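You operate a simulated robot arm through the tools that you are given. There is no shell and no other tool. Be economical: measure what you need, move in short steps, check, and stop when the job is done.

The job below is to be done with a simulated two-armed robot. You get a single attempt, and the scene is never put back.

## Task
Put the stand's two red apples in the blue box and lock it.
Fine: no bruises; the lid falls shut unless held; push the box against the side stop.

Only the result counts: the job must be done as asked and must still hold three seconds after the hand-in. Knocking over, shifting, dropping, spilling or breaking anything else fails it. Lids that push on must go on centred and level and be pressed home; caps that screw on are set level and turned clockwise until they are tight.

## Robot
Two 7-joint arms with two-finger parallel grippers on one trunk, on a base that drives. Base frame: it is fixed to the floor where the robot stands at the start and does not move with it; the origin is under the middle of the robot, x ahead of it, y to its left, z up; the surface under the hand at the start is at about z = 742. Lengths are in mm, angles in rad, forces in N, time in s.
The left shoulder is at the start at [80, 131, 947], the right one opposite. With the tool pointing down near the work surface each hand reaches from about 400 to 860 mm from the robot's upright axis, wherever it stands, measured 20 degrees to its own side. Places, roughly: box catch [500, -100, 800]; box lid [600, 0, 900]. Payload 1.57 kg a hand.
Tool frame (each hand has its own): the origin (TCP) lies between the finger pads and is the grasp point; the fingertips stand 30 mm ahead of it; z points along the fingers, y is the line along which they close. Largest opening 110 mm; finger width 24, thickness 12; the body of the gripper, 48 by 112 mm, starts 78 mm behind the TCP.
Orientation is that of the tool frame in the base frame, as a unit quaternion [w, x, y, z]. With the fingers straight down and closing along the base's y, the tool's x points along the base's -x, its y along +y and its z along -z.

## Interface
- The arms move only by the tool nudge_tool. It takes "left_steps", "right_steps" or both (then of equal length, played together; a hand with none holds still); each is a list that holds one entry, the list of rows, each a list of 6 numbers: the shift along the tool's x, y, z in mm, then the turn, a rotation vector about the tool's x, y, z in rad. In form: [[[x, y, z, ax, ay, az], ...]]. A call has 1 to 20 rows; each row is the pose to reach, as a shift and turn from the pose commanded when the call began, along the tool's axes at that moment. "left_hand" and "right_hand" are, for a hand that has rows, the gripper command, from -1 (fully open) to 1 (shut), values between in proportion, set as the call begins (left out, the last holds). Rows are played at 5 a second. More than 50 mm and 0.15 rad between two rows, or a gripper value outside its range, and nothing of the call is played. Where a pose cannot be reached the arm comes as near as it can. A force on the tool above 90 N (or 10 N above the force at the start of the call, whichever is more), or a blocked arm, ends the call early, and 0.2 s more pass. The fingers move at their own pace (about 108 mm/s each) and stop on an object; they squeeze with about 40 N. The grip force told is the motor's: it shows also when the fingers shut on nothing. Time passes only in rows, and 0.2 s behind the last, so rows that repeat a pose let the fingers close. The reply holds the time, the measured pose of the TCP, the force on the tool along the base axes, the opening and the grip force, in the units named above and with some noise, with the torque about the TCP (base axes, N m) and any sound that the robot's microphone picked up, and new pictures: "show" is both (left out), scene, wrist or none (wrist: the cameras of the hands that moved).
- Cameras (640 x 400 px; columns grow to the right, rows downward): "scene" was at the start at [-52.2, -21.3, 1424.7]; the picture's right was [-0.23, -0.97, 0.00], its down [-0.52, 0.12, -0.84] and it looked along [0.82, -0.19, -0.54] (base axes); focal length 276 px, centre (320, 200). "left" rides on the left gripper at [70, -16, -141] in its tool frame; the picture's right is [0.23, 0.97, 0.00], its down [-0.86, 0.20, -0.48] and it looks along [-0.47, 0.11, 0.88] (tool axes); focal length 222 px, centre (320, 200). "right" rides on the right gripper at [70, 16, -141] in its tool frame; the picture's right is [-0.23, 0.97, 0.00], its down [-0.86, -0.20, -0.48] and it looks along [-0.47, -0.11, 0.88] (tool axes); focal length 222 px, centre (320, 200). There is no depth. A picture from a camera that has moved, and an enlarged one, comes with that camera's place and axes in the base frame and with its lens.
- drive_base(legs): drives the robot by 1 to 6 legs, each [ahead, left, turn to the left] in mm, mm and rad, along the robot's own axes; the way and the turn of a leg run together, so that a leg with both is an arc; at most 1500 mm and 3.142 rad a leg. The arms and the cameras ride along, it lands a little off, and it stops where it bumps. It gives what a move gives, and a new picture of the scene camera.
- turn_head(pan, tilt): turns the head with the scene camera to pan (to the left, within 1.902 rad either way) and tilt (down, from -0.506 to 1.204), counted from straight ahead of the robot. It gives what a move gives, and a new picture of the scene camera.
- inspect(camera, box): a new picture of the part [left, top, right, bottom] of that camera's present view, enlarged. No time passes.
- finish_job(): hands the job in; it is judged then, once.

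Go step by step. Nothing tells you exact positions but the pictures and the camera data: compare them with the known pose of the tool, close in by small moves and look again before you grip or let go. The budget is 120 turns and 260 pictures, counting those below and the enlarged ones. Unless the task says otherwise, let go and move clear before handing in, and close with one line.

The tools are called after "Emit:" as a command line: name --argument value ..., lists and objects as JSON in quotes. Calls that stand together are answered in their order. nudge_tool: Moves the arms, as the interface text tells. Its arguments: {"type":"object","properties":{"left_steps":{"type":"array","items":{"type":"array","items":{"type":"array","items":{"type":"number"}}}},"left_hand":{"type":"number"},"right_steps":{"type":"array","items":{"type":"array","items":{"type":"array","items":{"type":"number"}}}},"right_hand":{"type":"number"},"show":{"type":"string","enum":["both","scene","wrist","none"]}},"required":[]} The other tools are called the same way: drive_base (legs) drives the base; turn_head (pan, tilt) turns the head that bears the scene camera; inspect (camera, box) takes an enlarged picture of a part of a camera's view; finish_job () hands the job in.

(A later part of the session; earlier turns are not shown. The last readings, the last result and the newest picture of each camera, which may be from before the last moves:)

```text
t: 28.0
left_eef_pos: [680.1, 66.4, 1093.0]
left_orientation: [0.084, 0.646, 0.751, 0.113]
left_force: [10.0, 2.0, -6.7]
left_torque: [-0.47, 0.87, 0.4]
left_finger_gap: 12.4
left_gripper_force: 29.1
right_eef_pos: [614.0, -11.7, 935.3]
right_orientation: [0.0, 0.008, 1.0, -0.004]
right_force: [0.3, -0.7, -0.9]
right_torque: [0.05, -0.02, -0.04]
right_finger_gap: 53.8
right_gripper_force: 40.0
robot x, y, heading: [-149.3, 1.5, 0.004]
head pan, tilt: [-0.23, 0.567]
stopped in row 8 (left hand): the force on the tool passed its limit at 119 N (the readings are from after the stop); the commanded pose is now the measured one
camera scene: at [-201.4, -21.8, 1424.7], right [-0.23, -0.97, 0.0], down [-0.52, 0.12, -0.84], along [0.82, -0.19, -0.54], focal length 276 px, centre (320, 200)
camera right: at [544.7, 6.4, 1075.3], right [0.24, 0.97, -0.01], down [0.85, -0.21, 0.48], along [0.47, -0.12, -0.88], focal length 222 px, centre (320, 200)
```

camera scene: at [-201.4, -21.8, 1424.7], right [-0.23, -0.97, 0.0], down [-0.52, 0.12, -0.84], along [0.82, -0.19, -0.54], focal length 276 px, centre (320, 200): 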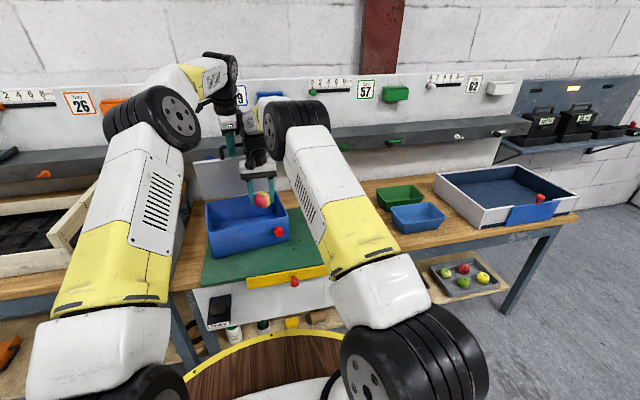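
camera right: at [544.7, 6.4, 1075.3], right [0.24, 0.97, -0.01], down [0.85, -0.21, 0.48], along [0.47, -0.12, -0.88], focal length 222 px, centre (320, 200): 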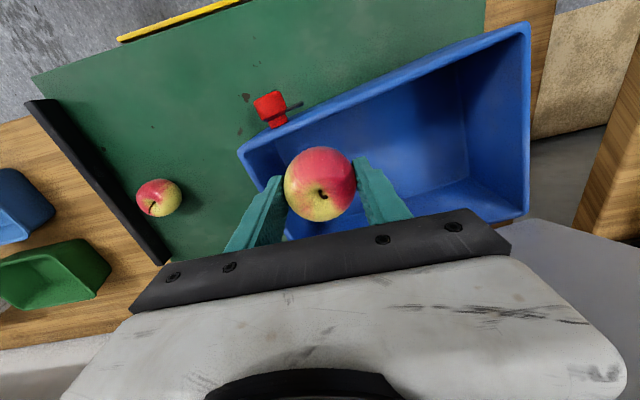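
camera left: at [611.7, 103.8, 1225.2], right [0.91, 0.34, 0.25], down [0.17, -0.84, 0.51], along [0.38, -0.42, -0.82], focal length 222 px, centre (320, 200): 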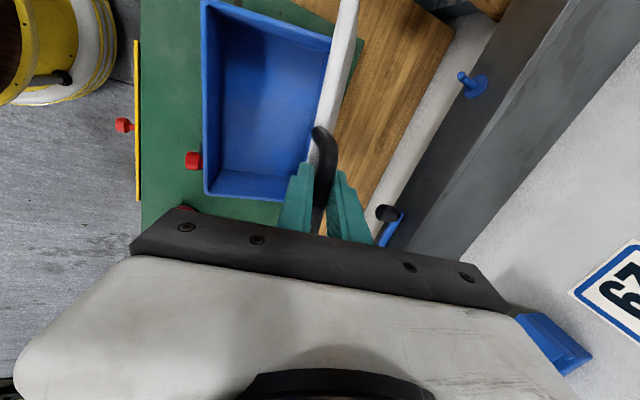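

The right wrist touched the left hand, nudging it and the box sideways; both grips held. I'll back the right hand off to the right and look.

Emit:
nudge_tool --right_steps '[[[5, -20, 0, 0, 0, 0], [5, -45, 0, 0, 0, 0], [5, -45, 0, 0, 0, 0]]]'

Emit:
inspect --camera "scene" --box '[170, 90, 390, 290]'

```text
t: 28.8
left_eef_pos: [678.8, 64.5, 1093.6]
left_orientation: [0.084, 0.646, 0.75, 0.113]
left_force: [0.1, 0.6, -10.5]
left_torque: [0.14, -0.09, 0.01]
left_finger_gap: 12.4
left_gripper_force: 29.3
right_eef_pos: [606.1, -54.2, 936.2]
right_orientation: [0.0, 0.008, 1.0, -0.004]
right_force: [0.1, -0.1, -0.8]
right_torque: [0.03, -0.01, 0.01]
right_finger_gap: 54.0
right_gripper_force: 39.8
robot x, y, heading: [-149.5, -1.0, -0.001]
head pan, tilt: [-0.23, 0.567]
camera scene: at [-201.1, -21.4, 1424.7], right [-0.23, -0.97, 0.0], down [-0.52, 0.12, -0.84], along [0.82, -0.19, -0.54], focal length 276 px, centre (320, 200)
camera right: at [538.1, -36.8, 1076.5], right [0.24, 0.97, -0.01], down [0.85, -0.21, 0.48], along [0.47, -0.12, -0.88], focal length 222 px, centre (320, 200)
```

scene: 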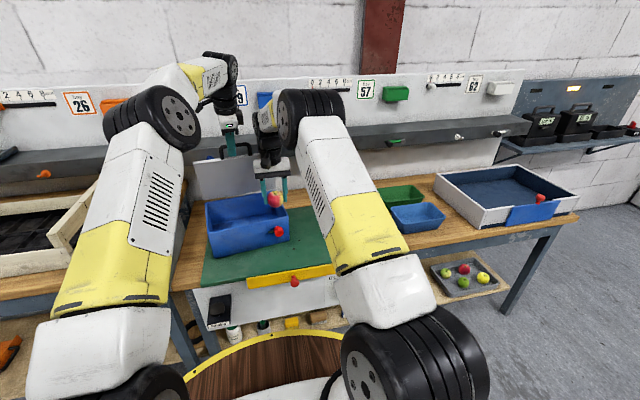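
right: 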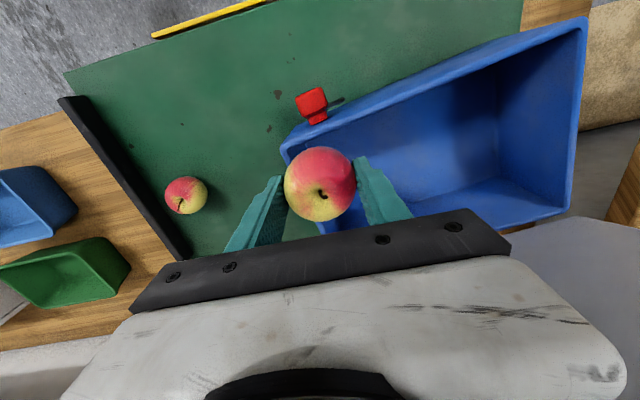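

```text
2.00 times, centred on (280, 190) of scene
camera zoom: at [-201.1, -21.4, 1424.7], right [-0.23, -0.97, 0.0], down [-0.52, 0.12, -0.84], along [0.82, -0.19, -0.54], focal length 552 px, centre (400, 220)
```

zoom: 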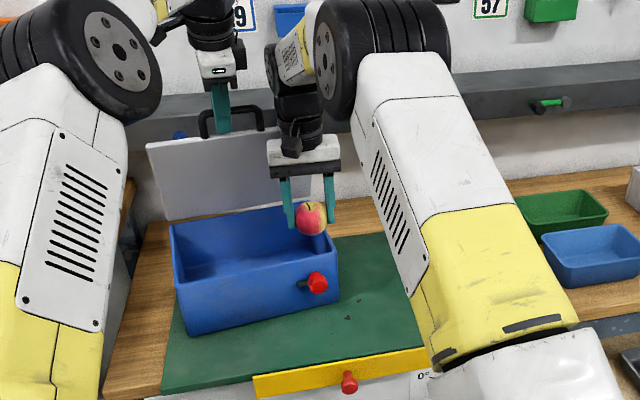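

The box now sits roughly with its front at (562,173) to (596,-88). I'll lower the apple just inside the right part of the box, where the hand stays below the left gripper.

Emit:
nudge_tool --right_steps '[[[-14, 24, 0, 0, 0, 0], [-25, 24, 20, 0, 0, 0], [-29, 24, 50, 0, 0, 0], [-29, 24, 80, 0, 0, 0], [-29, 24, 105, 0, 0, 0], [-29, 24, 125, 0, 0, 0], [-29, 24, 125, 0, 0, 0]]]'

Emit:
inspect --camera "scene" --box '[170, 90, 390, 290]'

```text
t: 30.0
left_eef_pos: [678.6, 64.4, 1092.1]
left_orientation: [0.084, 0.646, 0.75, 0.112]
left_force: [0.8, 3.0, 0.3]
left_torque: [-0.74, -0.25, 0.22]
left_finger_gap: 12.6
left_gripper_force: 29.7
right_eef_pos: [643.0, -36.2, 850.4]
right_orientation: [0.013, 0.009, 1.0, -0.004]
right_force: [2.1, 0.9, 14.2]
right_torque: [-0.65, 0.04, 0.04]
right_finger_gap: 54.1
right_gripper_force: 40.4
robot x, y, heading: [-149.8, 0.9, 0.004]
head pan, tilt: [-0.23, 0.567]
stopped in row 6 (right hand): the force on the tool passed its limit at 112 N (the readings are from after the stop); the commanded pose is now the measured one
camera scene: at [-202.3, -21.2, 1424.7], right [-0.23, -0.97, 0.0], down [-0.52, 0.12, -0.84], along [0.82, -0.19, -0.54], focal length 276 px, centre (320, 200)
camera right: at [570.9, -16.6, 988.9], right [0.24, 0.97, 0.0], down [0.84, -0.21, 0.5], along [0.49, -0.12, -0.87], focal length 222 px, centre (320, 200)
```

scene: 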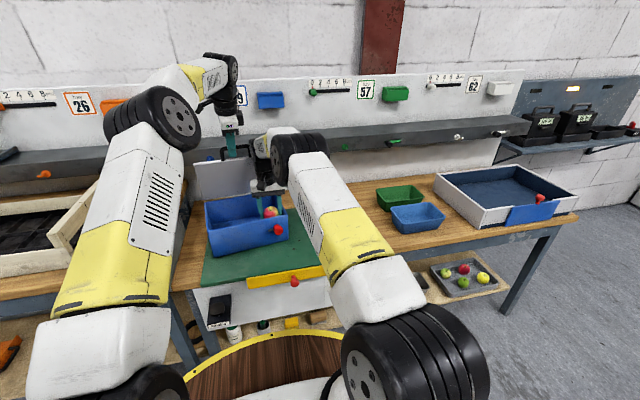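
right: 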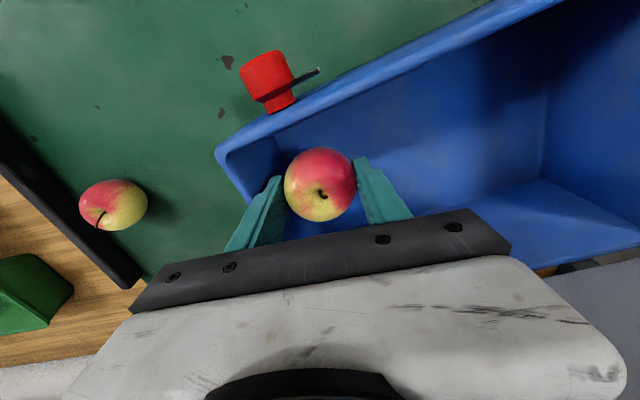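

```text
2.00 times, centred on (280, 190) of scene
camera zoom: at [-202.3, -21.2, 1424.7], right [-0.23, -0.97, 0.0], down [-0.52, 0.12, -0.84], along [0.82, -0.19, -0.54], focal length 552 px, centre (400, 220)
```

zoom: 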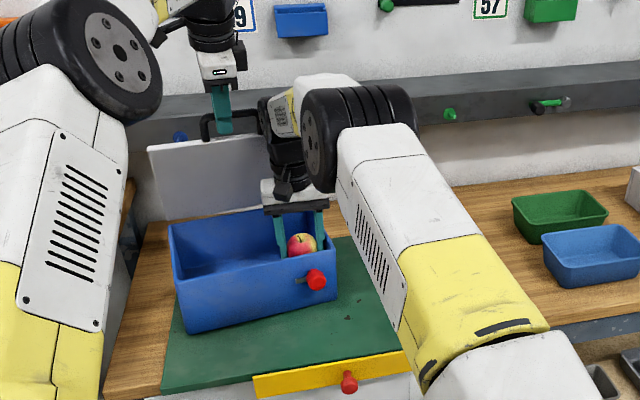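

The outer side of the right finger seems to have landed on the right rim of the box. I'll raise, shift 22 mm left and try again.

Emit:
nudge_tool --right_steps '[[[0, 0, -25, 0, 0, 0], [6, 12, -25, 0, 0, 0], [6, 26, -25, 0, 0, 0], [6, 26, -25, 0, 0, 0]]]'

```text
t: 31.0
left_eef_pos: [678.6, 64.2, 1091.4]
left_orientation: [0.084, 0.647, 0.75, 0.112]
left_force: [-2.3, 3.3, 3.8]
left_torque: [-0.66, -0.1, 0.1]
left_finger_gap: 12.5
left_gripper_force: 29.5
right_eef_pos: [636.1, -9.3, 871.9]
right_orientation: [0.01, 0.008, 1.0, -0.003]
right_force: [0.8, 0.4, 0.0]
right_torque: [0.0, 0.01, 0.01]
right_finger_gap: 54.4
right_gripper_force: 40.1
robot x, y, heading: [-150.1, 1.2, 0.002]
head pan, tilt: [-0.23, 0.567]
camera scene: at [-201.9, -21.3, 1424.7], right [-0.23, -0.97, 0.0], down [-0.52, 0.12, -0.84], along [0.82, -0.19, -0.54], focal length 276 px, centre (320, 200)
camera right: at [565.6, 9.0, 1010.3], right [0.24, 0.97, 0.0], down [0.84, -0.21, 0.5], along [0.48, -0.12, -0.87], focal length 222 px, centre (320, 200)
```

scene: 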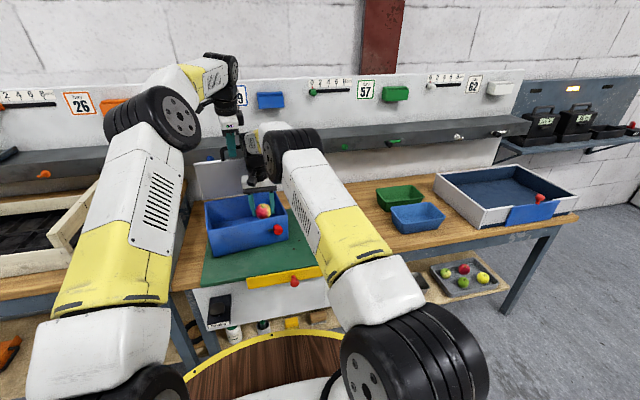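
right: 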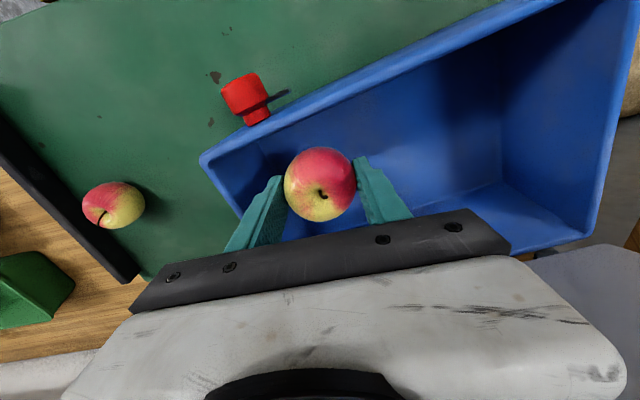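

Free and centred inside. Descending slowly.

Emit:
nudge_tool --right_steps '[[[0, 5, 20, 0, 0, 0], [0, 10, 40, 0, 0, 0], [0, 12, 58, 0, 0, 0], [0, 12, 70, 0, 0, 0], [0, 12, 70, 0, 0, 0]]]'

```text
t: 32.2
left_eef_pos: [678.9, 64.1, 1091.2]
left_orientation: [0.084, 0.647, 0.75, 0.112]
left_force: [-1.9, 2.9, 2.9]
left_torque: [-0.54, -0.11, 0.08]
left_finger_gap: 12.4
left_gripper_force: 29.2
right_eef_pos: [638.7, 1.8, 800.7]
right_orientation: [0.01, 0.009, 1.0, -0.005]
right_force: [0.0, 0.2, -0.4]
right_torque: [0.03, 0.01, 0.0]
right_finger_gap: 54.2
right_gripper_force: 39.9
robot x, y, heading: [-147.1, -3.4, 0.0]
head pan, tilt: [-0.23, 0.567]
camera scene: at [-201.8, -21.2, 1424.7], right [-0.23, -0.97, 0.0], down [-0.52, 0.12, -0.84], along [0.82, -0.19, -0.54], focal length 276 px, centre (320, 200)
camera right: at [566.6, 19.6, 940.3], right [0.24, 0.97, 0.0], down [0.84, -0.21, 0.5], along [0.48, -0.12, -0.87], focal length 222 px, centre (320, 200)
```

scene: 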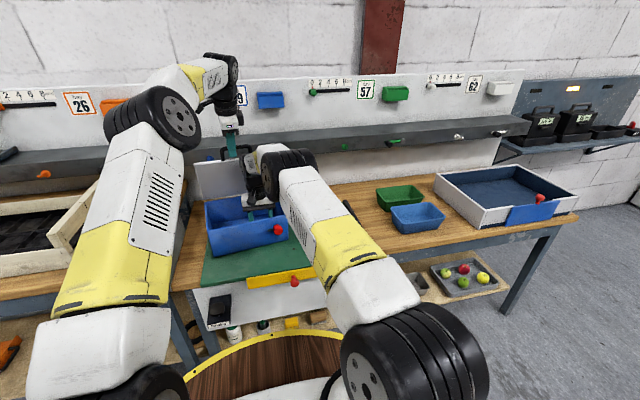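
right: 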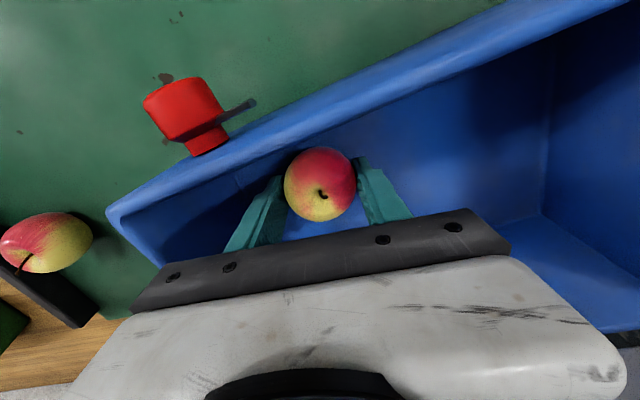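

Low in the box there's room under the left hand. I'll slide the apple left 45 mm before setting it down, to leave room for the second.

Emit:
nudge_tool --right_steps '[[[0, 15, 0, 0, 0, 0], [0, 30, 0, 0, 0, 0], [0, 45, 0, 0, 0, 0], [0, 45, 0, 0, 0, 0]]]' --show "wrist"

```text
t: 33.2
left_eef_pos: [678.4, 64.1, 1091.8]
left_orientation: [0.083, 0.647, 0.75, 0.112]
left_force: [-0.3, 3.9, 0.6]
left_torque: [-0.4, -0.08, 0.05]
left_finger_gap: 12.4
left_gripper_force: 29.4
right_eef_pos: [637.4, 47.0, 802.8]
right_orientation: [0.01, 0.009, 1.0, -0.004]
right_force: [0.2, -0.8, -0.3]
right_torque: [0.0, -0.02, 0.0]
right_finger_gap: 53.9
right_gripper_force: 39.9
robot x, y, heading: [-151.4, -2.7, 0.002]
head pan, tilt: [-0.23, 0.567]
camera right: at [567.1, 64.8, 941.5], right [0.24, 0.97, 0.0], down [0.84, -0.21, 0.5], along [0.48, -0.12, -0.87], focal length 222 px, centre (320, 200)
```

right: 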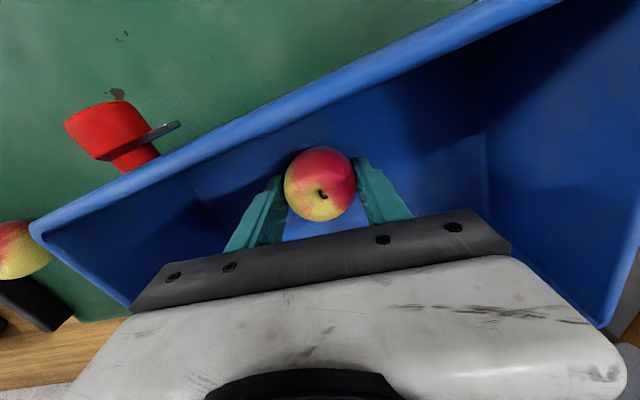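

Clear. Lowering gently toward the floor of the box.

Emit:
nudge_tool --right_steps '[[[0, 0, 4, 0, 0, 0], [0, 0, 8, 0, 0, 0], [0, 0, 11, 0, 0, 0], [0, 0, 11, 0, 0, 0]]]' --show "none"

Emit:
nudge_tool --right_steps '[[[0, 0, 1.5, 0, 0, 0], [0, 0, 3, 0, 0, 0], [0, 0, 3, 0, 0, 0]]]' --show "none"

```text
t: 34.2
left_eef_pos: [678.2, 65.2, 1090.5]
left_orientation: [0.081, 0.646, 0.751, 0.113]
left_force: [4.1, 15.9, -15.6]
left_torque: [0.47, 0.08, -0.14]
left_finger_gap: 12.6
left_gripper_force: 29.9
right_eef_pos: [640.6, 46.4, 796.0]
right_orientation: [0.014, 0.009, 1.0, -0.003]
right_force: [1.2, -9.3, 41.4]
right_torque: [-0.23, 0.03, 0.03]
right_finger_gap: 54.3
right_gripper_force: 40.5
robot x, y, heading: [-151.5, 1.4, 0.001]
head pan, tilt: [-0.23, 0.567]
```

```text
t: 35.0
left_eef_pos: [677.8, 64.8, 1090.7]
left_orientation: [0.083, 0.647, 0.75, 0.111]
left_force: [3.8, 16.4, -15.6]
left_torque: [0.41, 0.05, -0.13]
left_finger_gap: 12.8
left_gripper_force: 29.9
right_eef_pos: [641.0, 48.1, 792.8]
right_orientation: [0.014, 0.01, 1.0, -0.003]
right_force: [1.6, -10.7, 41.9]
right_torque: [-0.24, 0.02, -0.01]
right_finger_gap: 53.7
right_gripper_force: 40.0
robot x, y, heading: [-148.5, 0.1, 0.001]
head pan, tilt: [-0.23, 0.567]
```

The apple has reached the floor of the box, with more force than I want. I'll rise a few millimetres to unload it.

Emit:
nudge_tool --right_steps '[[[0, 0, -3, 0, 0, 0], [0, 0, -4, 0, 0, 0]]]' --show "both"

```text
t: 35.6
left_eef_pos: [678.7, 61.6, 1092.4]
left_orientation: [0.085, 0.647, 0.75, 0.11]
left_force: [1.2, -0.5, -5.0]
left_torque: [-0.78, -0.05, 0.09]
left_finger_gap: 12.6
left_gripper_force: 29.6
right_eef_pos: [636.2, 47.4, 787.9]
right_orientation: [0.007, 0.009, 1.0, -0.002]
right_force: [-0.3, -1.4, -0.3]
right_torque: [0.03, -0.01, -0.02]
right_finger_gap: 54.8
right_gripper_force: 5.6
robot x, y, heading: [-151.0, 1.3, 0.003]
head pan, tilt: [-0.23, 0.567]
camera scene: at [-201.5, -21.4, 1424.7], right [-0.23, -0.97, 0.0], down [-0.52, 0.12, -0.84], along [0.82, -0.19, -0.54], focal length 276 px, centre (320, 200)
camera right: at [565.7, 66.6, 928.3], right [0.24, 0.97, 0.0], down [0.84, -0.21, 0.49], along [0.48, -0.12, -0.87], focal length 222 px, centre (320, 200)
```

scene: 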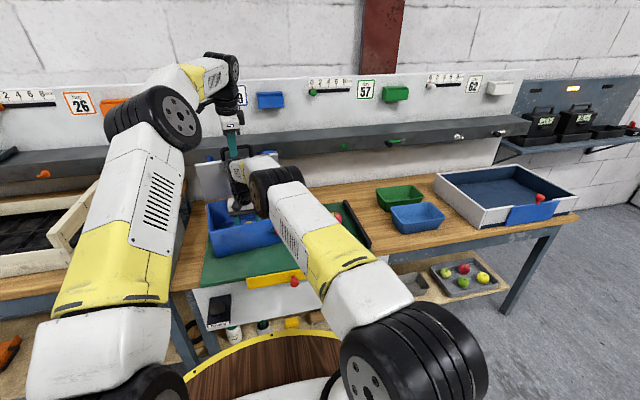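
right: 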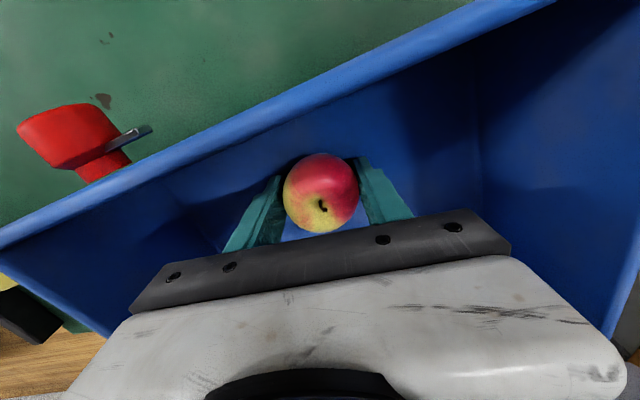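

That force was arm contact, and it's now released: the hand is at z 788 with no load and the apple is essentially at the floor. Releasing with a small opening.

Emit:
nudge_tool --right_steps '[[[0, 0, 0, 0, 0, 0], [0, 0, 0, 0, 0, 0]]]' --right_hand -0.2 --show "wrist"

```text
t: 36.2
left_eef_pos: [679.0, 63.3, 1091.2]
left_orientation: [0.083, 0.646, 0.75, 0.113]
left_force: [1.1, -0.7, -1.9]
left_torque: [-0.75, -0.15, 0.07]
left_finger_gap: 12.6
left_gripper_force: 29.7
right_eef_pos: [637.9, 47.7, 790.5]
right_orientation: [0.009, 0.009, 1.0, -0.003]
right_force: [-0.4, -0.7, -0.4]
right_torque: [-0.01, 0.0, -0.01]
right_finger_gap: 66.4
right_gripper_force: 0.0
robot x, y, heading: [-148.2, -2.1, 0.003]
head pan, tilt: [-0.23, 0.567]
camera right: at [566.6, 65.9, 930.1], right [0.24, 0.97, 0.0], down [0.84, -0.21, 0.5], along [0.48, -0.12, -0.87], focal length 222 px, centre (320, 200)
```

right: 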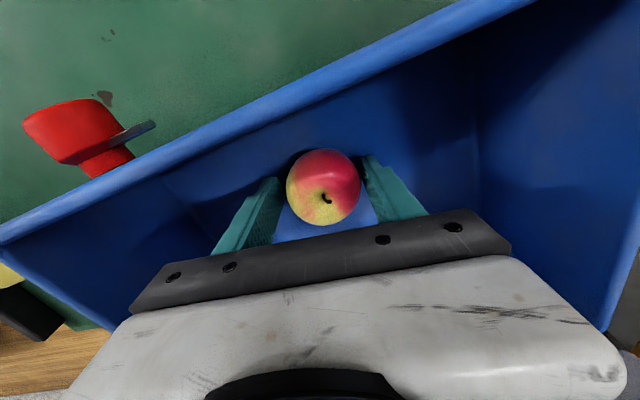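

The apple is down. I'll withdraw upward in small steps, watching the left hand's forces.

Emit:
nudge_tool --right_steps '[[[0, 0, -8, 0, 0, 0], [0, 0, -16, 0, 0, 0], [0, 0, -24, 0, 0, 0]]]' --show "scene"

Emit:
inspect --camera "scene" --box '[170, 90, 330, 240]'

```text
t: 37.0
left_eef_pos: [679.8, 63.6, 1092.7]
left_orientation: [0.085, 0.647, 0.75, 0.113]
left_force: [7.6, -1.9, 6.0]
left_torque: [-0.18, -0.06, 0.19]
left_finger_gap: 12.2
left_gripper_force: 29.3
right_eef_pos: [638.1, 47.9, 813.6]
right_orientation: [0.007, 0.01, 1.0, -0.004]
right_force: [-0.5, -0.5, -0.2]
right_torque: [0.02, -0.03, 0.01]
right_finger_gap: 66.0
right_gripper_force: 0.1
robot x, y, heading: [-150.1, 1.0, -0.005]
head pan, tilt: [-0.23, 0.567]
camera scene: at [-201.3, -21.5, 1424.7], right [-0.23, -0.97, 0.0], down [-0.52, 0.12, -0.84], along [0.82, -0.19, -0.54], focal length 276 px, centre (320, 200)
```

scene: 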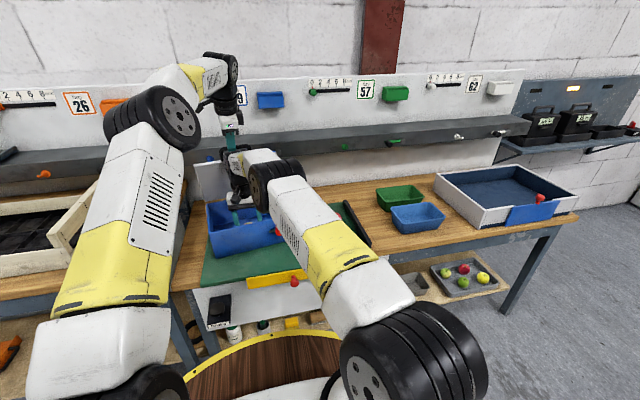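

```text
2.67 times, centred on (250, 165) of scene
camera zoom: at [-201.3, -21.5, 1424.7], right [-0.23, -0.97, 0.0], down [-0.52, 0.12, -0.84], along [0.82, -0.19, -0.54], focal length 736 px, centre (507, 293)
```

zoom: 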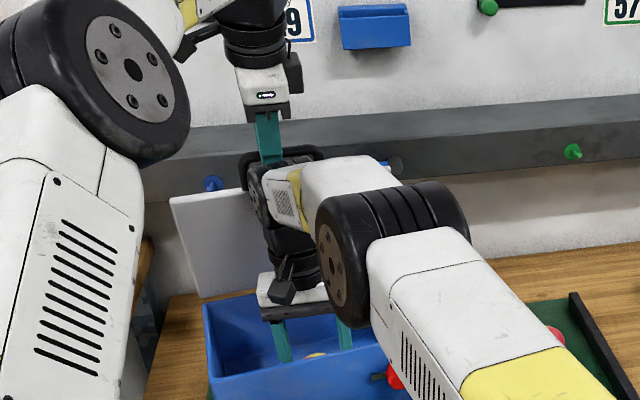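

The right wrist is touching near the handle. I'll pull toward me 28 mm first, since the fingers straddle the apple sideways, and then go up.

Emit:
nudge_tool --right_steps '[[[14, 0, 0, 0, 0, 0], [28, 0, -2, 0, 0, 0], [30, 0, -14, 0, 0, 0], [30, 0, -28, 0, 0, 0]]]' --show "wrist"

```text
t: 38.0
left_eef_pos: [678.5, 64.2, 1091.0]
left_orientation: [0.083, 0.646, 0.75, 0.112]
left_force: [-2.5, 0.1, 5.3]
left_torque: [0.18, 0.04, 0.28]
left_finger_gap: 12.4
left_gripper_force: 29.6
right_eef_pos: [608.4, 47.3, 844.6]
right_orientation: [0.011, 0.008, 1.0, -0.003]
right_force: [0.5, -0.3, -0.4]
right_torque: [-0.01, 0.03, 0.01]
right_finger_gap: 66.1
right_gripper_force: 0.1
robot x, y, heading: [-150.5, 0.6, 0.002]
head pan, tilt: [-0.23, 0.567]
camera right: at [536.4, 65.3, 983.8], right [0.24, 0.97, 0.0], down [0.84, -0.21, 0.5], along [0.48, -0.12, -0.87], focal length 222 px, centre (320, 200)
```

right: 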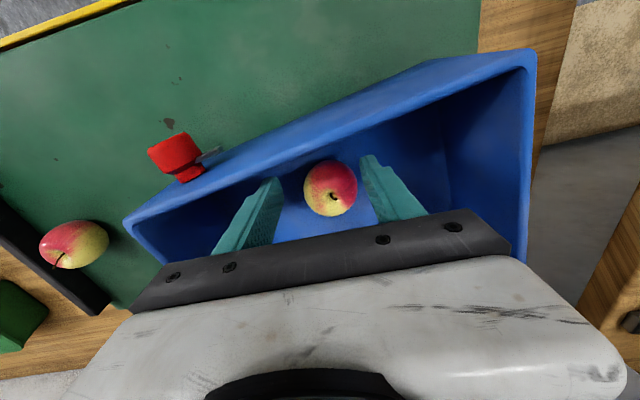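

Apple one sits in the box. Now I'll swing up and right to above the far apple.

Emit:
nudge_tool --right_steps '[[[0, -15, -15, 0, 0, 0], [0, -40, -30, 0, 0, 0], [0, -70, -50, 0, 0, 0], [0, -105, -65, 0, 0, 0], [-5, -145, -80, 0, 0, 0], [-12, -185, -85, 0, 0, 0], [-20, -225, -85, 0, 0, 0], [-28, -265, -85, 0, 0, 0], [-36, -300, -85, 0, 0, 0], [-36, -328, -85, 0, 0, 0], [-36, -328, -85, 0, 0, 0]]]'

Emit:
inspect --camera "scene" --box '[170, 140, 390, 290]'

Emit:
inspect --camera "right" --box '[220, 100, 420, 240]'

```text
t: 40.4
left_eef_pos: [679.2, 64.0, 1090.7]
left_orientation: [0.084, 0.647, 0.749, 0.112]
left_force: [-2.4, 1.4, 5.6]
left_torque: [-0.06, 0.01, 0.19]
left_finger_gap: 12.6
left_gripper_force: 29.4
right_eef_pos: [635.9, -278.6, 930.3]
right_orientation: [0.011, 0.01, 1.0, -0.003]
right_force: [0.3, -0.7, 0.0]
right_torque: [-0.05, -0.01, 0.01]
right_finger_gap: 66.0
right_gripper_force: 0.1
robot x, y, heading: [-149.0, -2.0, -0.0]
head pan, tilt: [-0.23, 0.567]
camera scene: at [-202.0, -21.4, 1424.7], right [-0.23, -0.97, 0.0], down [-0.52, 0.12, -0.84], along [0.82, -0.19, -0.54], focal length 276 px, centre (320, 200)
camera right: at [564.6, -260.0, 1070.0], right [0.24, 0.97, 0.0], down [0.84, -0.21, 0.5], along [0.48, -0.12, -0.87], focal length 222 px, centre (320, 200)
```

scene: 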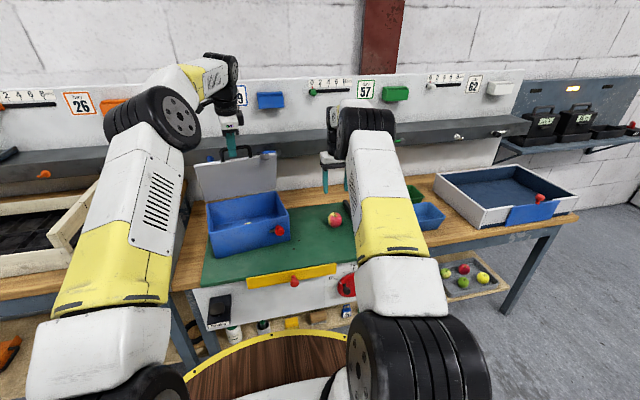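
right: 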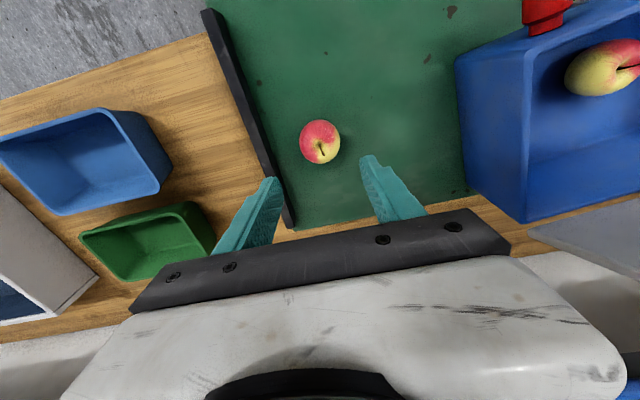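

```text
2.67 times, centred on (280, 215) of scene
camera zoom: at [-202.0, -21.4, 1424.7], right [-0.23, -0.97, 0.0], down [-0.52, 0.12, -0.84], along [0.82, -0.19, -0.54], focal length 736 px, centre (427, 160)
```

zoom: 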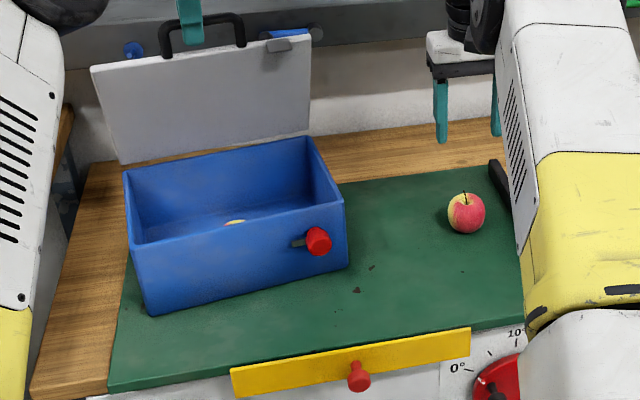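

```text
2.86 times, centred on (320, 170) of right
camera zoom: at [564.6, -260.0, 1070.0], right [0.24, 0.97, 0.0], down [0.84, -0.21, 0.5], along [0.48, -0.12, -0.87], focal length 635 px, centre (320, 286)
```

zoom: 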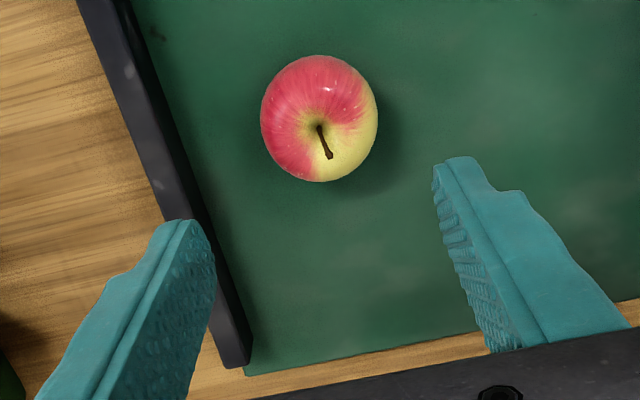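

The far apple is at (642,-279), directly below. Descending.

Emit:
nudge_tool --right_steps '[[[0, 0, 40, 0, 0, 0], [0, 0, 80, 0, 0, 0], [0, 0, 115, 0, 0, 0], [0, 0, 138, 0, 0, 0], [0, 0, 151, 0, 0, 0], [0, 0, 151, 0, 0, 0]]]' --show "wrist"

```text
t: 41.8
left_eef_pos: [678.8, 62.6, 1092.4]
left_orientation: [0.083, 0.646, 0.75, 0.111]
left_force: [-2.5, 1.0, 5.2]
left_torque: [0.02, 0.0, 0.17]
left_finger_gap: 12.8
left_gripper_force: 29.9
right_eef_pos: [637.2, -280.1, 780.6]
right_orientation: [0.011, 0.008, 1.0, -0.004]
right_force: [0.2, -0.6, 0.9]
right_torque: [-0.01, 0.04, 0.0]
right_finger_gap: 66.1
right_gripper_force: 0.1
robot x, y, heading: [-148.7, 0.8, 0.001]
head pan, tilt: [-0.23, 0.567]
camera right: at [566.6, -261.9, 920.0], right [0.24, 0.97, 0.0], down [0.84, -0.21, 0.5], along [0.48, -0.12, -0.87], focal length 222 px, centre (320, 200)
```

right: 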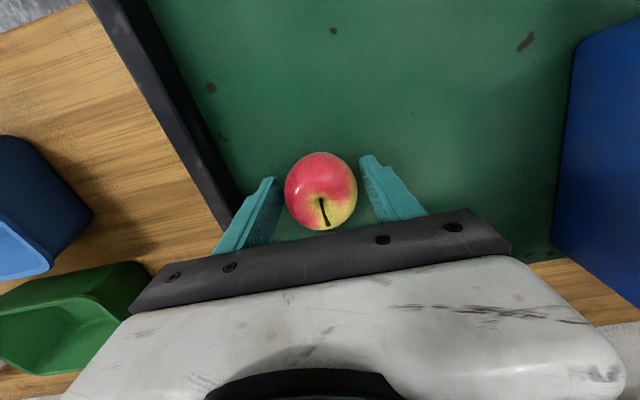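

Well centred. I'll nudge 4 mm forward and close gently.

Emit:
nudge_tool --right_steps '[[[-4, 0, 0, 0, 0, 0], [-4, 0, 0, 0, 0, 0]]]' --right_hand 0.0 --show "none"

Emit:
nudge_tool --right_steps '[[[0, 0, 0, 0, 0, 0], [0, 0, 0, 0, 0, 0]]]' --right_hand 0.035 --show "none"

```text
t: 42.4
left_eef_pos: [678.5, 64.1, 1092.5]
left_orientation: [0.084, 0.646, 0.75, 0.112]
left_force: [-2.7, 1.9, 4.6]
left_torque: [-0.04, 0.0, 0.24]
left_finger_gap: 12.6
left_gripper_force: 30.0
right_eef_pos: [641.9, -279.6, 781.0]
right_orientation: [0.01, 0.009, 1.0, -0.004]
right_force: [-1.1, 0.1, 0.5]
right_torque: [0.01, -0.03, 0.01]
right_finger_gap: 55.3
right_gripper_force: 0.6
robot x, y, heading: [-149.8, -1.7, 0.003]
head pan, tilt: [-0.23, 0.567]
```

```text
t: 43.0
left_eef_pos: [678.1, 63.8, 1092.3]
left_orientation: [0.084, 0.646, 0.75, 0.111]
left_force: [-1.9, 0.8, 4.1]
left_torque: [-0.02, 0.01, 0.19]
left_finger_gap: 12.5
left_gripper_force: 29.3
right_eef_pos: [643.1, -278.9, 780.7]
right_orientation: [0.009, 0.009, 1.0, -0.004]
right_force: [-0.5, -0.2, 1.0]
right_torque: [0.01, 0.04, 0.03]
right_finger_gap: 54.2
right_gripper_force: 40.0
robot x, y, heading: [-148.1, -2.0, -0.001]
head pan, tilt: [-0.23, 0.567]
```

Gripped. Lifting, then carrying at a lower crossing height (about 912) to the right-hand part of the box.

Emit:
nudge_tool --right_steps '[[[0, 0, -10, 0, 0, 0], [0, 0, -40, 0, 0, 0], [0, 0, -80, 0, 0, 0], [0, 0, -115, 0, 0, 0], [2, 5, -133, 0, 0, 0], [4, 40, -133, 0, 0, 0], [6, 80, -133, 0, 0, 0], [8, 120, -133, 0, 0, 0], [10, 160, -133, 0, 0, 0], [13, 200, -133, 0, 0, 0], [15, 235, -133, 0, 0, 0], [15, 252, -133, 0, 0, 0], [15, 252, -133, 0, 0, 0]]]'

```text
t: 45.8
left_eef_pos: [678.5, 63.6, 1091.2]
left_orientation: [0.084, 0.647, 0.75, 0.112]
left_force: [-2.7, 0.7, 3.9]
left_torque: [0.03, 0.01, 0.16]
left_finger_gap: 12.6
left_gripper_force: 29.7
right_eef_pos: [631.2, -28.9, 911.4]
right_orientation: [0.01, 0.009, 1.0, -0.003]
right_force: [-0.2, 0.2, -0.5]
right_torque: [0.0, -0.01, 0.01]
right_finger_gap: 53.8
right_gripper_force: 39.9
robot x, y, heading: [-150.6, -0.5, 0.003]
head pan, tilt: [-0.23, 0.567]
camera scene: at [-201.9, -21.4, 1424.7], right [-0.23, -0.97, 0.0], down [-0.52, 0.12, -0.84], along [0.82, -0.19, -0.54], focal length 276 px, centre (320, 200)
camera right: at [559.5, -9.8, 1051.1], right [0.24, 0.97, 0.0], down [0.84, -0.21, 0.5], along [0.48, -0.12, -0.87], focal length 222 px, centre (320, 200)
```

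scene: 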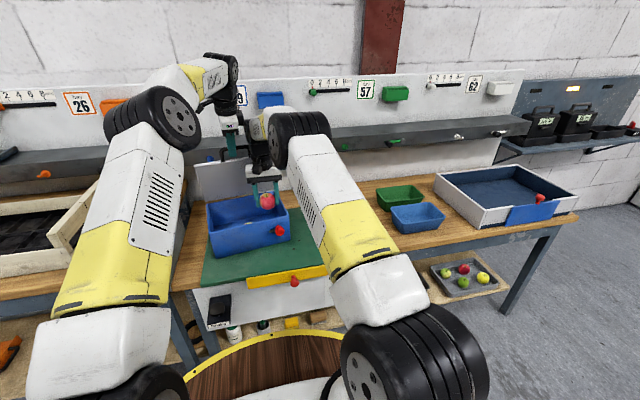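
right: 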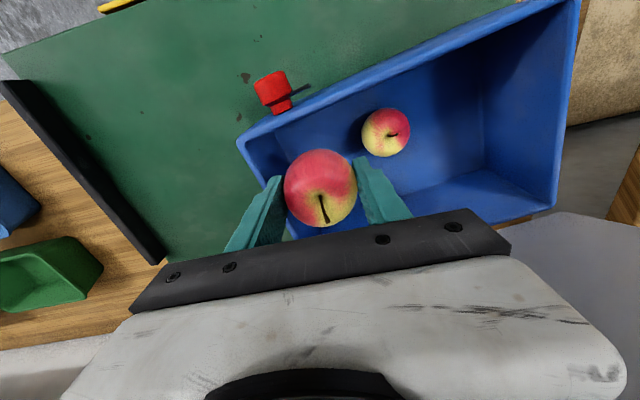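

Apple one is at (638,53), leaving room. I'll shift 7 mm left and descend.

Emit:
nudge_tool --right_steps '[[[0, 7, 0, 0, 0, 0], [0, 7, 35, 0, 0, 0], [0, 8, 70, 0, 0, 0], [0, 8, 95, 0, 0, 0], [0, 8, 112, 0, 0, 0], [0, 8, 112, 0, 0, 0]]]'

```text
t: 47.2
left_eef_pos: [678.9, 64.7, 1091.2]
left_orientation: [0.085, 0.647, 0.75, 0.112]
left_force: [-1.4, 0.3, 4.4]
left_torque: [-0.13, -0.03, 0.15]
left_finger_gap: 12.4
left_gripper_force: 29.9
right_eef_pos: [631.7, -19.9, 796.9]
right_orientation: [0.011, 0.009, 1.0, -0.004]
right_force: [-0.3, -0.4, -1.3]
right_torque: [-0.03, 0.01, -0.02]
right_finger_gap: 54.0
right_gripper_force: 40.1
robot x, y, heading: [-151.6, 1.7, -0.003]
head pan, tilt: [-0.23, 0.567]
camera scene: at [-201.9, -21.4, 1424.7], right [-0.23, -0.97, 0.0], down [-0.52, 0.12, -0.84], along [0.82, -0.19, -0.54], focal length 276 px, centre (320, 200)
camera right: at [560.4, -1.9, 936.6], right [0.24, 0.97, 0.0], down [0.84, -0.21, 0.5], along [0.48, -0.12, -0.87], focal length 222 px, centre (320, 200)
```

scene: 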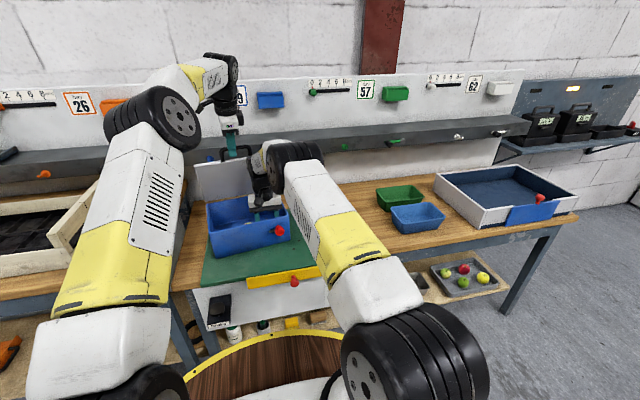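
right: 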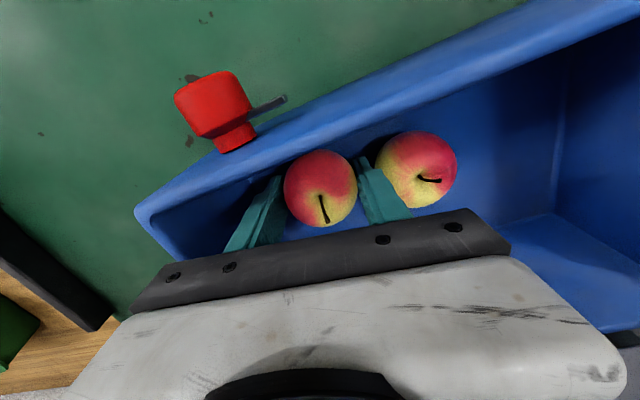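

Tight but clear. Lowering gently in small steps to the floor.

Emit:
nudge_tool --right_steps '[[[0, 0, 2, 0, 0, 0], [0, 0, 4, 0, 0, 0], [0, 0, 4, 0, 0, 0]]]' --show "none"

Emit:
nudge_tool --right_steps '[[[0, 0, 1.5, 0, 0, 0], [0, 0, 3, 0, 0, 0], [0, 0, 3, 0, 0, 0]]]' --show "none"

```text
t: 48.0
left_eef_pos: [679.2, 64.1, 1090.9]
left_orientation: [0.083, 0.647, 0.75, 0.112]
left_force: [-1.6, 1.2, 4.0]
left_torque: [-0.04, -0.02, 0.17]
left_finger_gap: 12.2
left_gripper_force: 29.8
right_eef_pos: [631.6, -19.1, 794.3]
right_orientation: [0.009, 0.008, 1.0, -0.003]
right_force: [-0.4, 0.9, 0.3]
right_torque: [0.0, -0.02, -0.02]
right_finger_gap: 53.9
right_gripper_force: 39.8
robot x, y, heading: [-149.6, 0.3, -0.008]
head pan, tilt: [-0.23, 0.567]
```

```text
t: 48.8
left_eef_pos: [678.4, 64.4, 1090.9]
left_orientation: [0.083, 0.647, 0.75, 0.112]
left_force: [-1.0, -0.6, 1.5]
left_torque: [0.03, 0.03, 0.2]
left_finger_gap: 12.3
left_gripper_force: 29.7
right_eef_pos: [633.3, -19.7, 792.8]
right_orientation: [0.01, 0.008, 1.0, -0.002]
right_force: [-1.0, 2.2, 8.1]
right_torque: [0.05, 0.06, 0.04]
right_finger_gap: 53.9
right_gripper_force: 40.0
robot x, y, heading: [-150.5, 3.5, -0.003]
head pan, tilt: [-0.23, 0.567]
```

Light contact with the floor (8 N). I'll release with a small opening, then look.

Emit:
nudge_tool --right_steps '[[[0, 0, -1, 0, 0, 0], [0, 0, -1, 0, 0, 0]]]' --right_hand -0.08 --show "wrist"

```text
t: 49.4
left_eef_pos: [679.3, 64.6, 1091.6]
left_orientation: [0.084, 0.647, 0.75, 0.111]
left_force: [-0.8, 1.1, 2.7]
left_torque: [-0.11, -0.02, 0.16]
left_finger_gap: 12.5
left_gripper_force: 29.3
right_eef_pos: [631.6, -21.8, 792.0]
right_orientation: [0.009, 0.008, 1.0, -0.003]
right_force: [-0.1, 0.4, 0.5]
right_torque: [-0.01, 0.01, 0.04]
right_finger_gap: 59.6
right_gripper_force: 0.1
robot x, y, heading: [-149.4, 1.7, 0.001]
head pan, tilt: [-0.23, 0.567]
camera right: at [561.1, -2.9, 930.9], right [0.24, 0.97, 0.0], down [0.84, -0.21, 0.5], along [0.48, -0.12, -0.87], focal length 222 px, centre (320, 200)
```

right: 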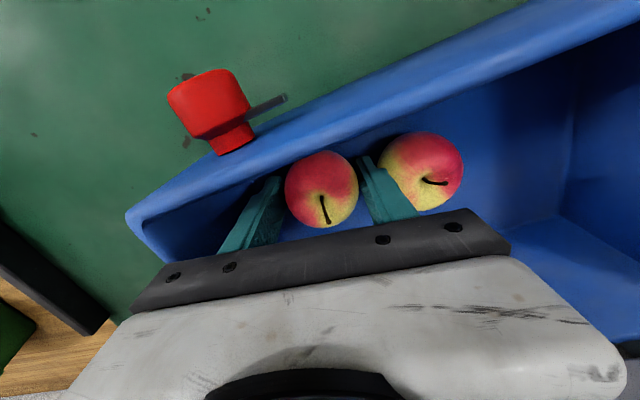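

Released, with both apples in the box. I'll raise straight up and swing clear to the right.

Emit:
nudge_tool --right_steps '[[[0, 0, -15, 0, 0, 0], [3, 0, -45, 0, 0, 0], [6, 0, -80, 0, 0, 0], [8, 0, -110, 0, 0, 0], [15, -35, -130, 0, 0, 0], [30, -80, -140, 0, 0, 0], [60, -120, -140, 0, 0, 0], [90, -155, -140, 0, 0, 0], [120, -190, -140, 0, 0, 0], [150, -225, -140, 0, 0, 0], [180, -250, -140, 0, 0, 0]]]'

Emit:
inspect --camera "scene" --box '[170, 120, 390, 290]'

```text
t: 51.8
left_eef_pos: [678.8, 63.4, 1090.1]
left_orientation: [0.084, 0.647, 0.75, 0.111]
left_force: [-1.6, -1.2, 2.5]
left_torque: [0.12, 0.08, 0.26]
left_finger_gap: 12.5
left_gripper_force: 29.2
right_eef_pos: [448.5, -266.6, 927.3]
right_orientation: [0.011, 0.009, 1.0, -0.003]
right_force: [0.6, -0.4, 0.7]
right_torque: [-0.01, -0.02, -0.01]
right_finger_gap: 59.3
right_gripper_force: 0.0
robot x, y, heading: [-149.0, -2.5, -0.002]
head pan, tilt: [-0.23, 0.567]
camera scene: at [-201.7, -21.4, 1424.7], right [-0.23, -0.97, 0.0], down [-0.52, 0.12, -0.84], along [0.82, -0.19, -0.54], focal length 276 px, centre (320, 200)
camera right: at [377.5, -248.0, 1067.7], right [0.24, 0.97, 0.0], down [0.84, -0.21, 0.5], along [0.48, -0.12, -0.87], focal length 222 px, centre (320, 200)
```

scene: 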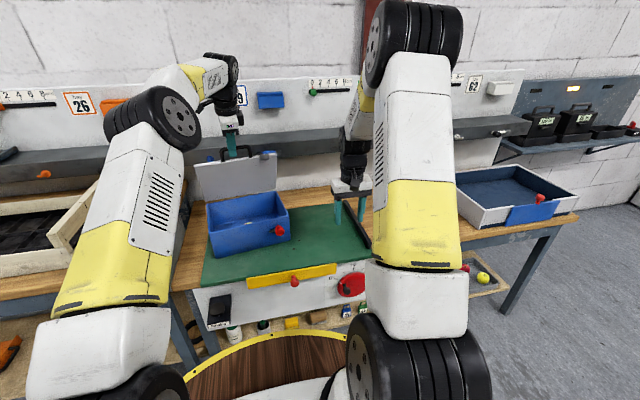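
right: 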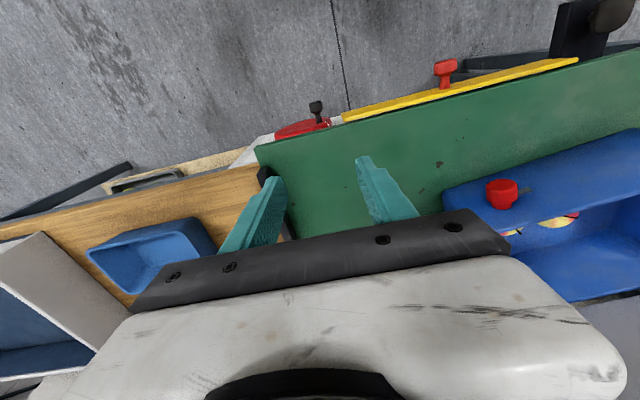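

```text
2.35 times, centred on (280, 205) of scene
camera zoom: at [-201.7, -21.4, 1424.7], right [-0.23, -0.97, 0.0], down [-0.52, 0.12, -0.84], along [0.82, -0.19, -0.54], focal length 650 px, centre (414, 188)
```

zoom: 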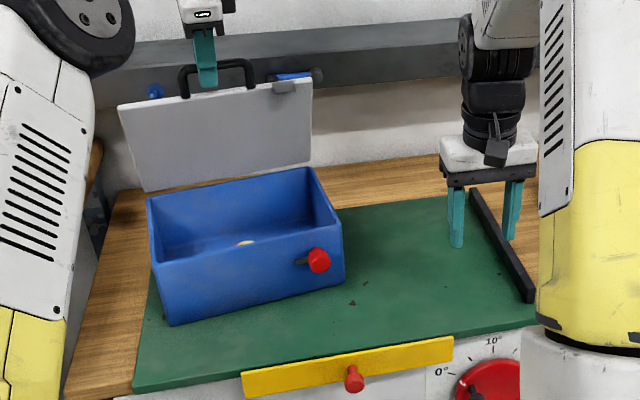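

Both apples are in and the right hand is clear. Now I'll close the lid by reversing the arc about the hinge (estimated at x≈757, z≈860).

Emit:
nudge_tool --left_steps '[[[0, -24.3, 2.3, -0.1, 0, 0], [0, -48.2, 7.1, -0.2, 0, 0], [0, -71.5, 14.3, -0.3, 0, 0], [0, -94, 23.6, -0.4, 0, 0], [0, -115.4, 35.3, -0.5, 0, 0], [0, -115.4, 35.3, -0.5, 0, 0]]]'

Emit:
inspect --camera "scene" --box '[170, 120, 390, 290]'

```text
t: 53.2
left_eef_pos: [577.2, 49.4, 1022.9]
left_orientation: [0.242, 0.607, 0.698, 0.292]
left_force: [-0.8, -1.2, -0.2]
left_torque: [-0.62, 0.01, -0.41]
left_finger_gap: 12.7
left_gripper_force: 29.5
right_eef_pos: [449.7, -266.7, 928.8]
right_orientation: [0.01, 0.008, 1.0, -0.004]
right_force: [-1.1, -0.6, -0.9]
right_torque: [0.0, -0.02, -0.01]
right_finger_gap: 59.3
right_gripper_force: 0.1
robot x, y, heading: [-151.2, 0.8, -0.003]
head pan, tilt: [-0.23, 0.567]
camera scene: at [-201.7, -21.5, 1424.7], right [-0.23, -0.97, 0.0], down [-0.52, 0.12, -0.84], along [0.82, -0.19, -0.54], focal length 276 px, centre (320, 200)
camera left: at [457.6, 101.1, 1114.7], right [0.65, 0.31, 0.69], down [-0.07, -0.88, 0.47], along [0.75, -0.35, -0.56], focal length 222 px, centre (320, 200)
```

scene: 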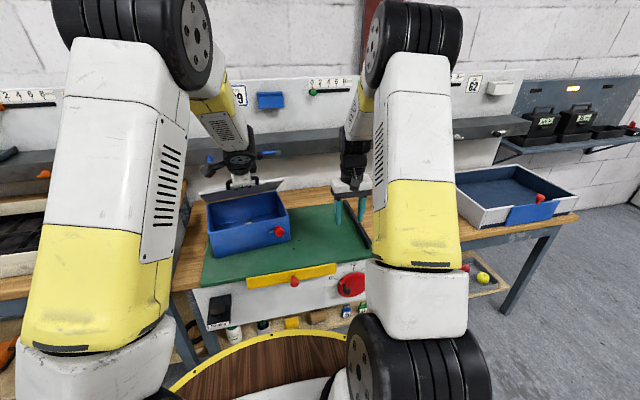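
left: 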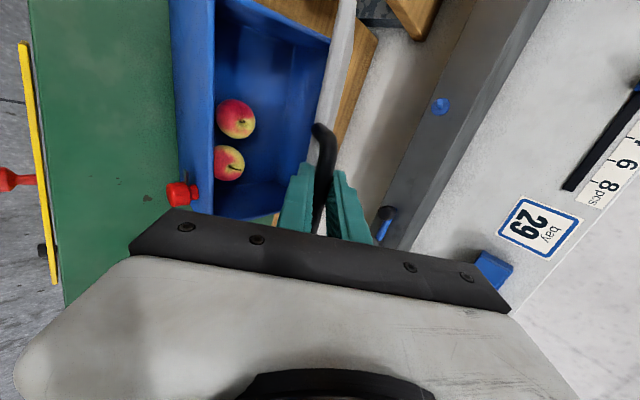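

```text
2.35 times, centred on (280, 205) of scene
camera zoom: at [-201.7, -21.5, 1424.7], right [-0.23, -0.97, 0.0], down [-0.52, 0.12, -0.84], along [0.82, -0.19, -0.54], focal length 650 px, centre (414, 188)
```

zoom: 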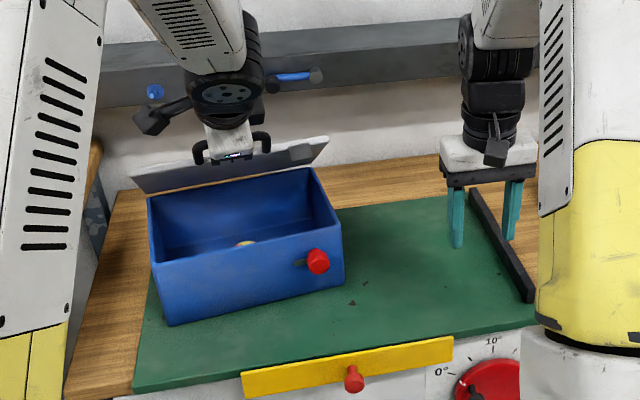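

The box stays put. Continuing to lower the lid.

Emit:
nudge_tool --left_steps '[[[0, -24.3, 2.3, -0.1, 0, 0], [0, -48.2, 7.1, -0.2, 0, 0], [0, -71.5, 14.3, -0.3, 0, 0], [0, -94, 23.6, -0.4, 0, 0], [0, -115.4, 35.3, -0.5, 0, 0], [0, -115.4, 35.3, -0.5, 0, 0]]]'

Emit:
inspect --camera "scene" --box '[170, 120, 390, 290]'

```text
t: 54.6
left_eef_pos: [519.2, 44.6, 917.6]
left_orientation: [0.384, 0.527, 0.605, 0.457]
left_force: [0.0, 0.6, -0.6]
left_torque: [-0.61, -0.08, -0.26]
left_finger_gap: 12.8
left_gripper_force: 29.3
left hand out of reach, approached as far as the arm can: row 1
right_eef_pos: [449.2, -265.9, 928.9]
right_orientation: [0.01, 0.009, 1.0, -0.004]
right_force: [-1.1, 0.4, -0.2]
right_torque: [0.01, 0.01, 0.01]
right_finger_gap: 59.5
right_gripper_force: 0.0
robot x, y, heading: [-151.5, 0.9, 0.003]
head pan, tilt: [-0.23, 0.567]
camera scene: at [-201.7, -21.4, 1424.7], right [-0.23, -0.97, 0.0], down [-0.52, 0.12, -0.84], along [0.82, -0.19, -0.54], focal length 276 px, centre (320, 200)
camera left: at [370.6, 92.8, 944.7], right [0.24, 0.25, 0.94], down [-0.27, -0.91, 0.31], along [0.93, -0.33, -0.16], focal length 222 px, centre (320, 200)
```

scene: 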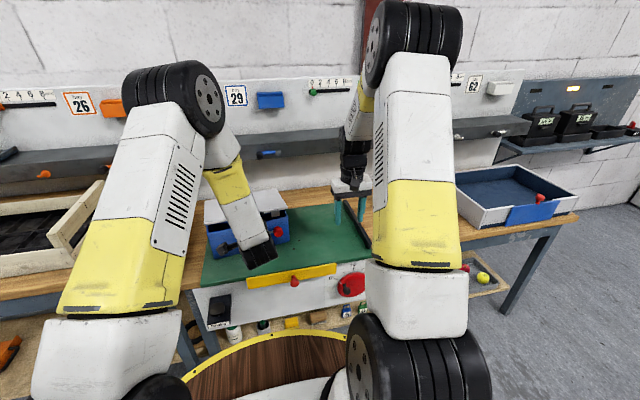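
left: 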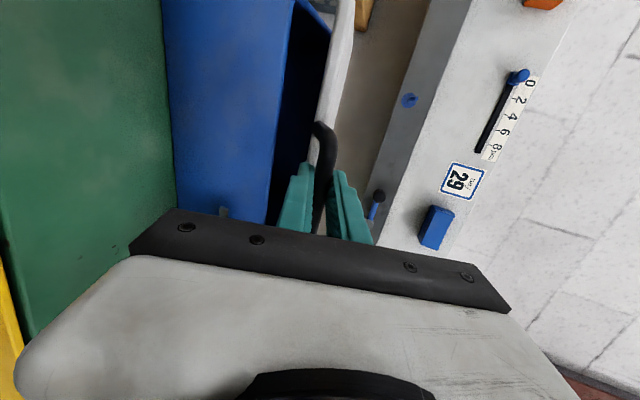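

```text
2.35 times, centred on (280, 205) of scene
camera zoom: at [-201.7, -21.4, 1424.7], right [-0.23, -0.97, 0.0], down [-0.52, 0.12, -0.84], along [0.82, -0.19, -0.54], focal length 650 px, centre (414, 188)
```

zoom: 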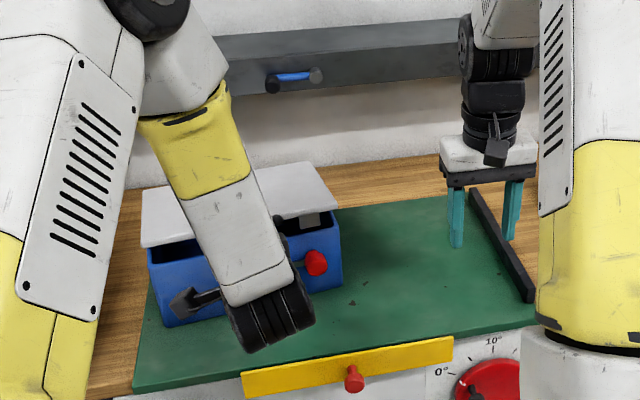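

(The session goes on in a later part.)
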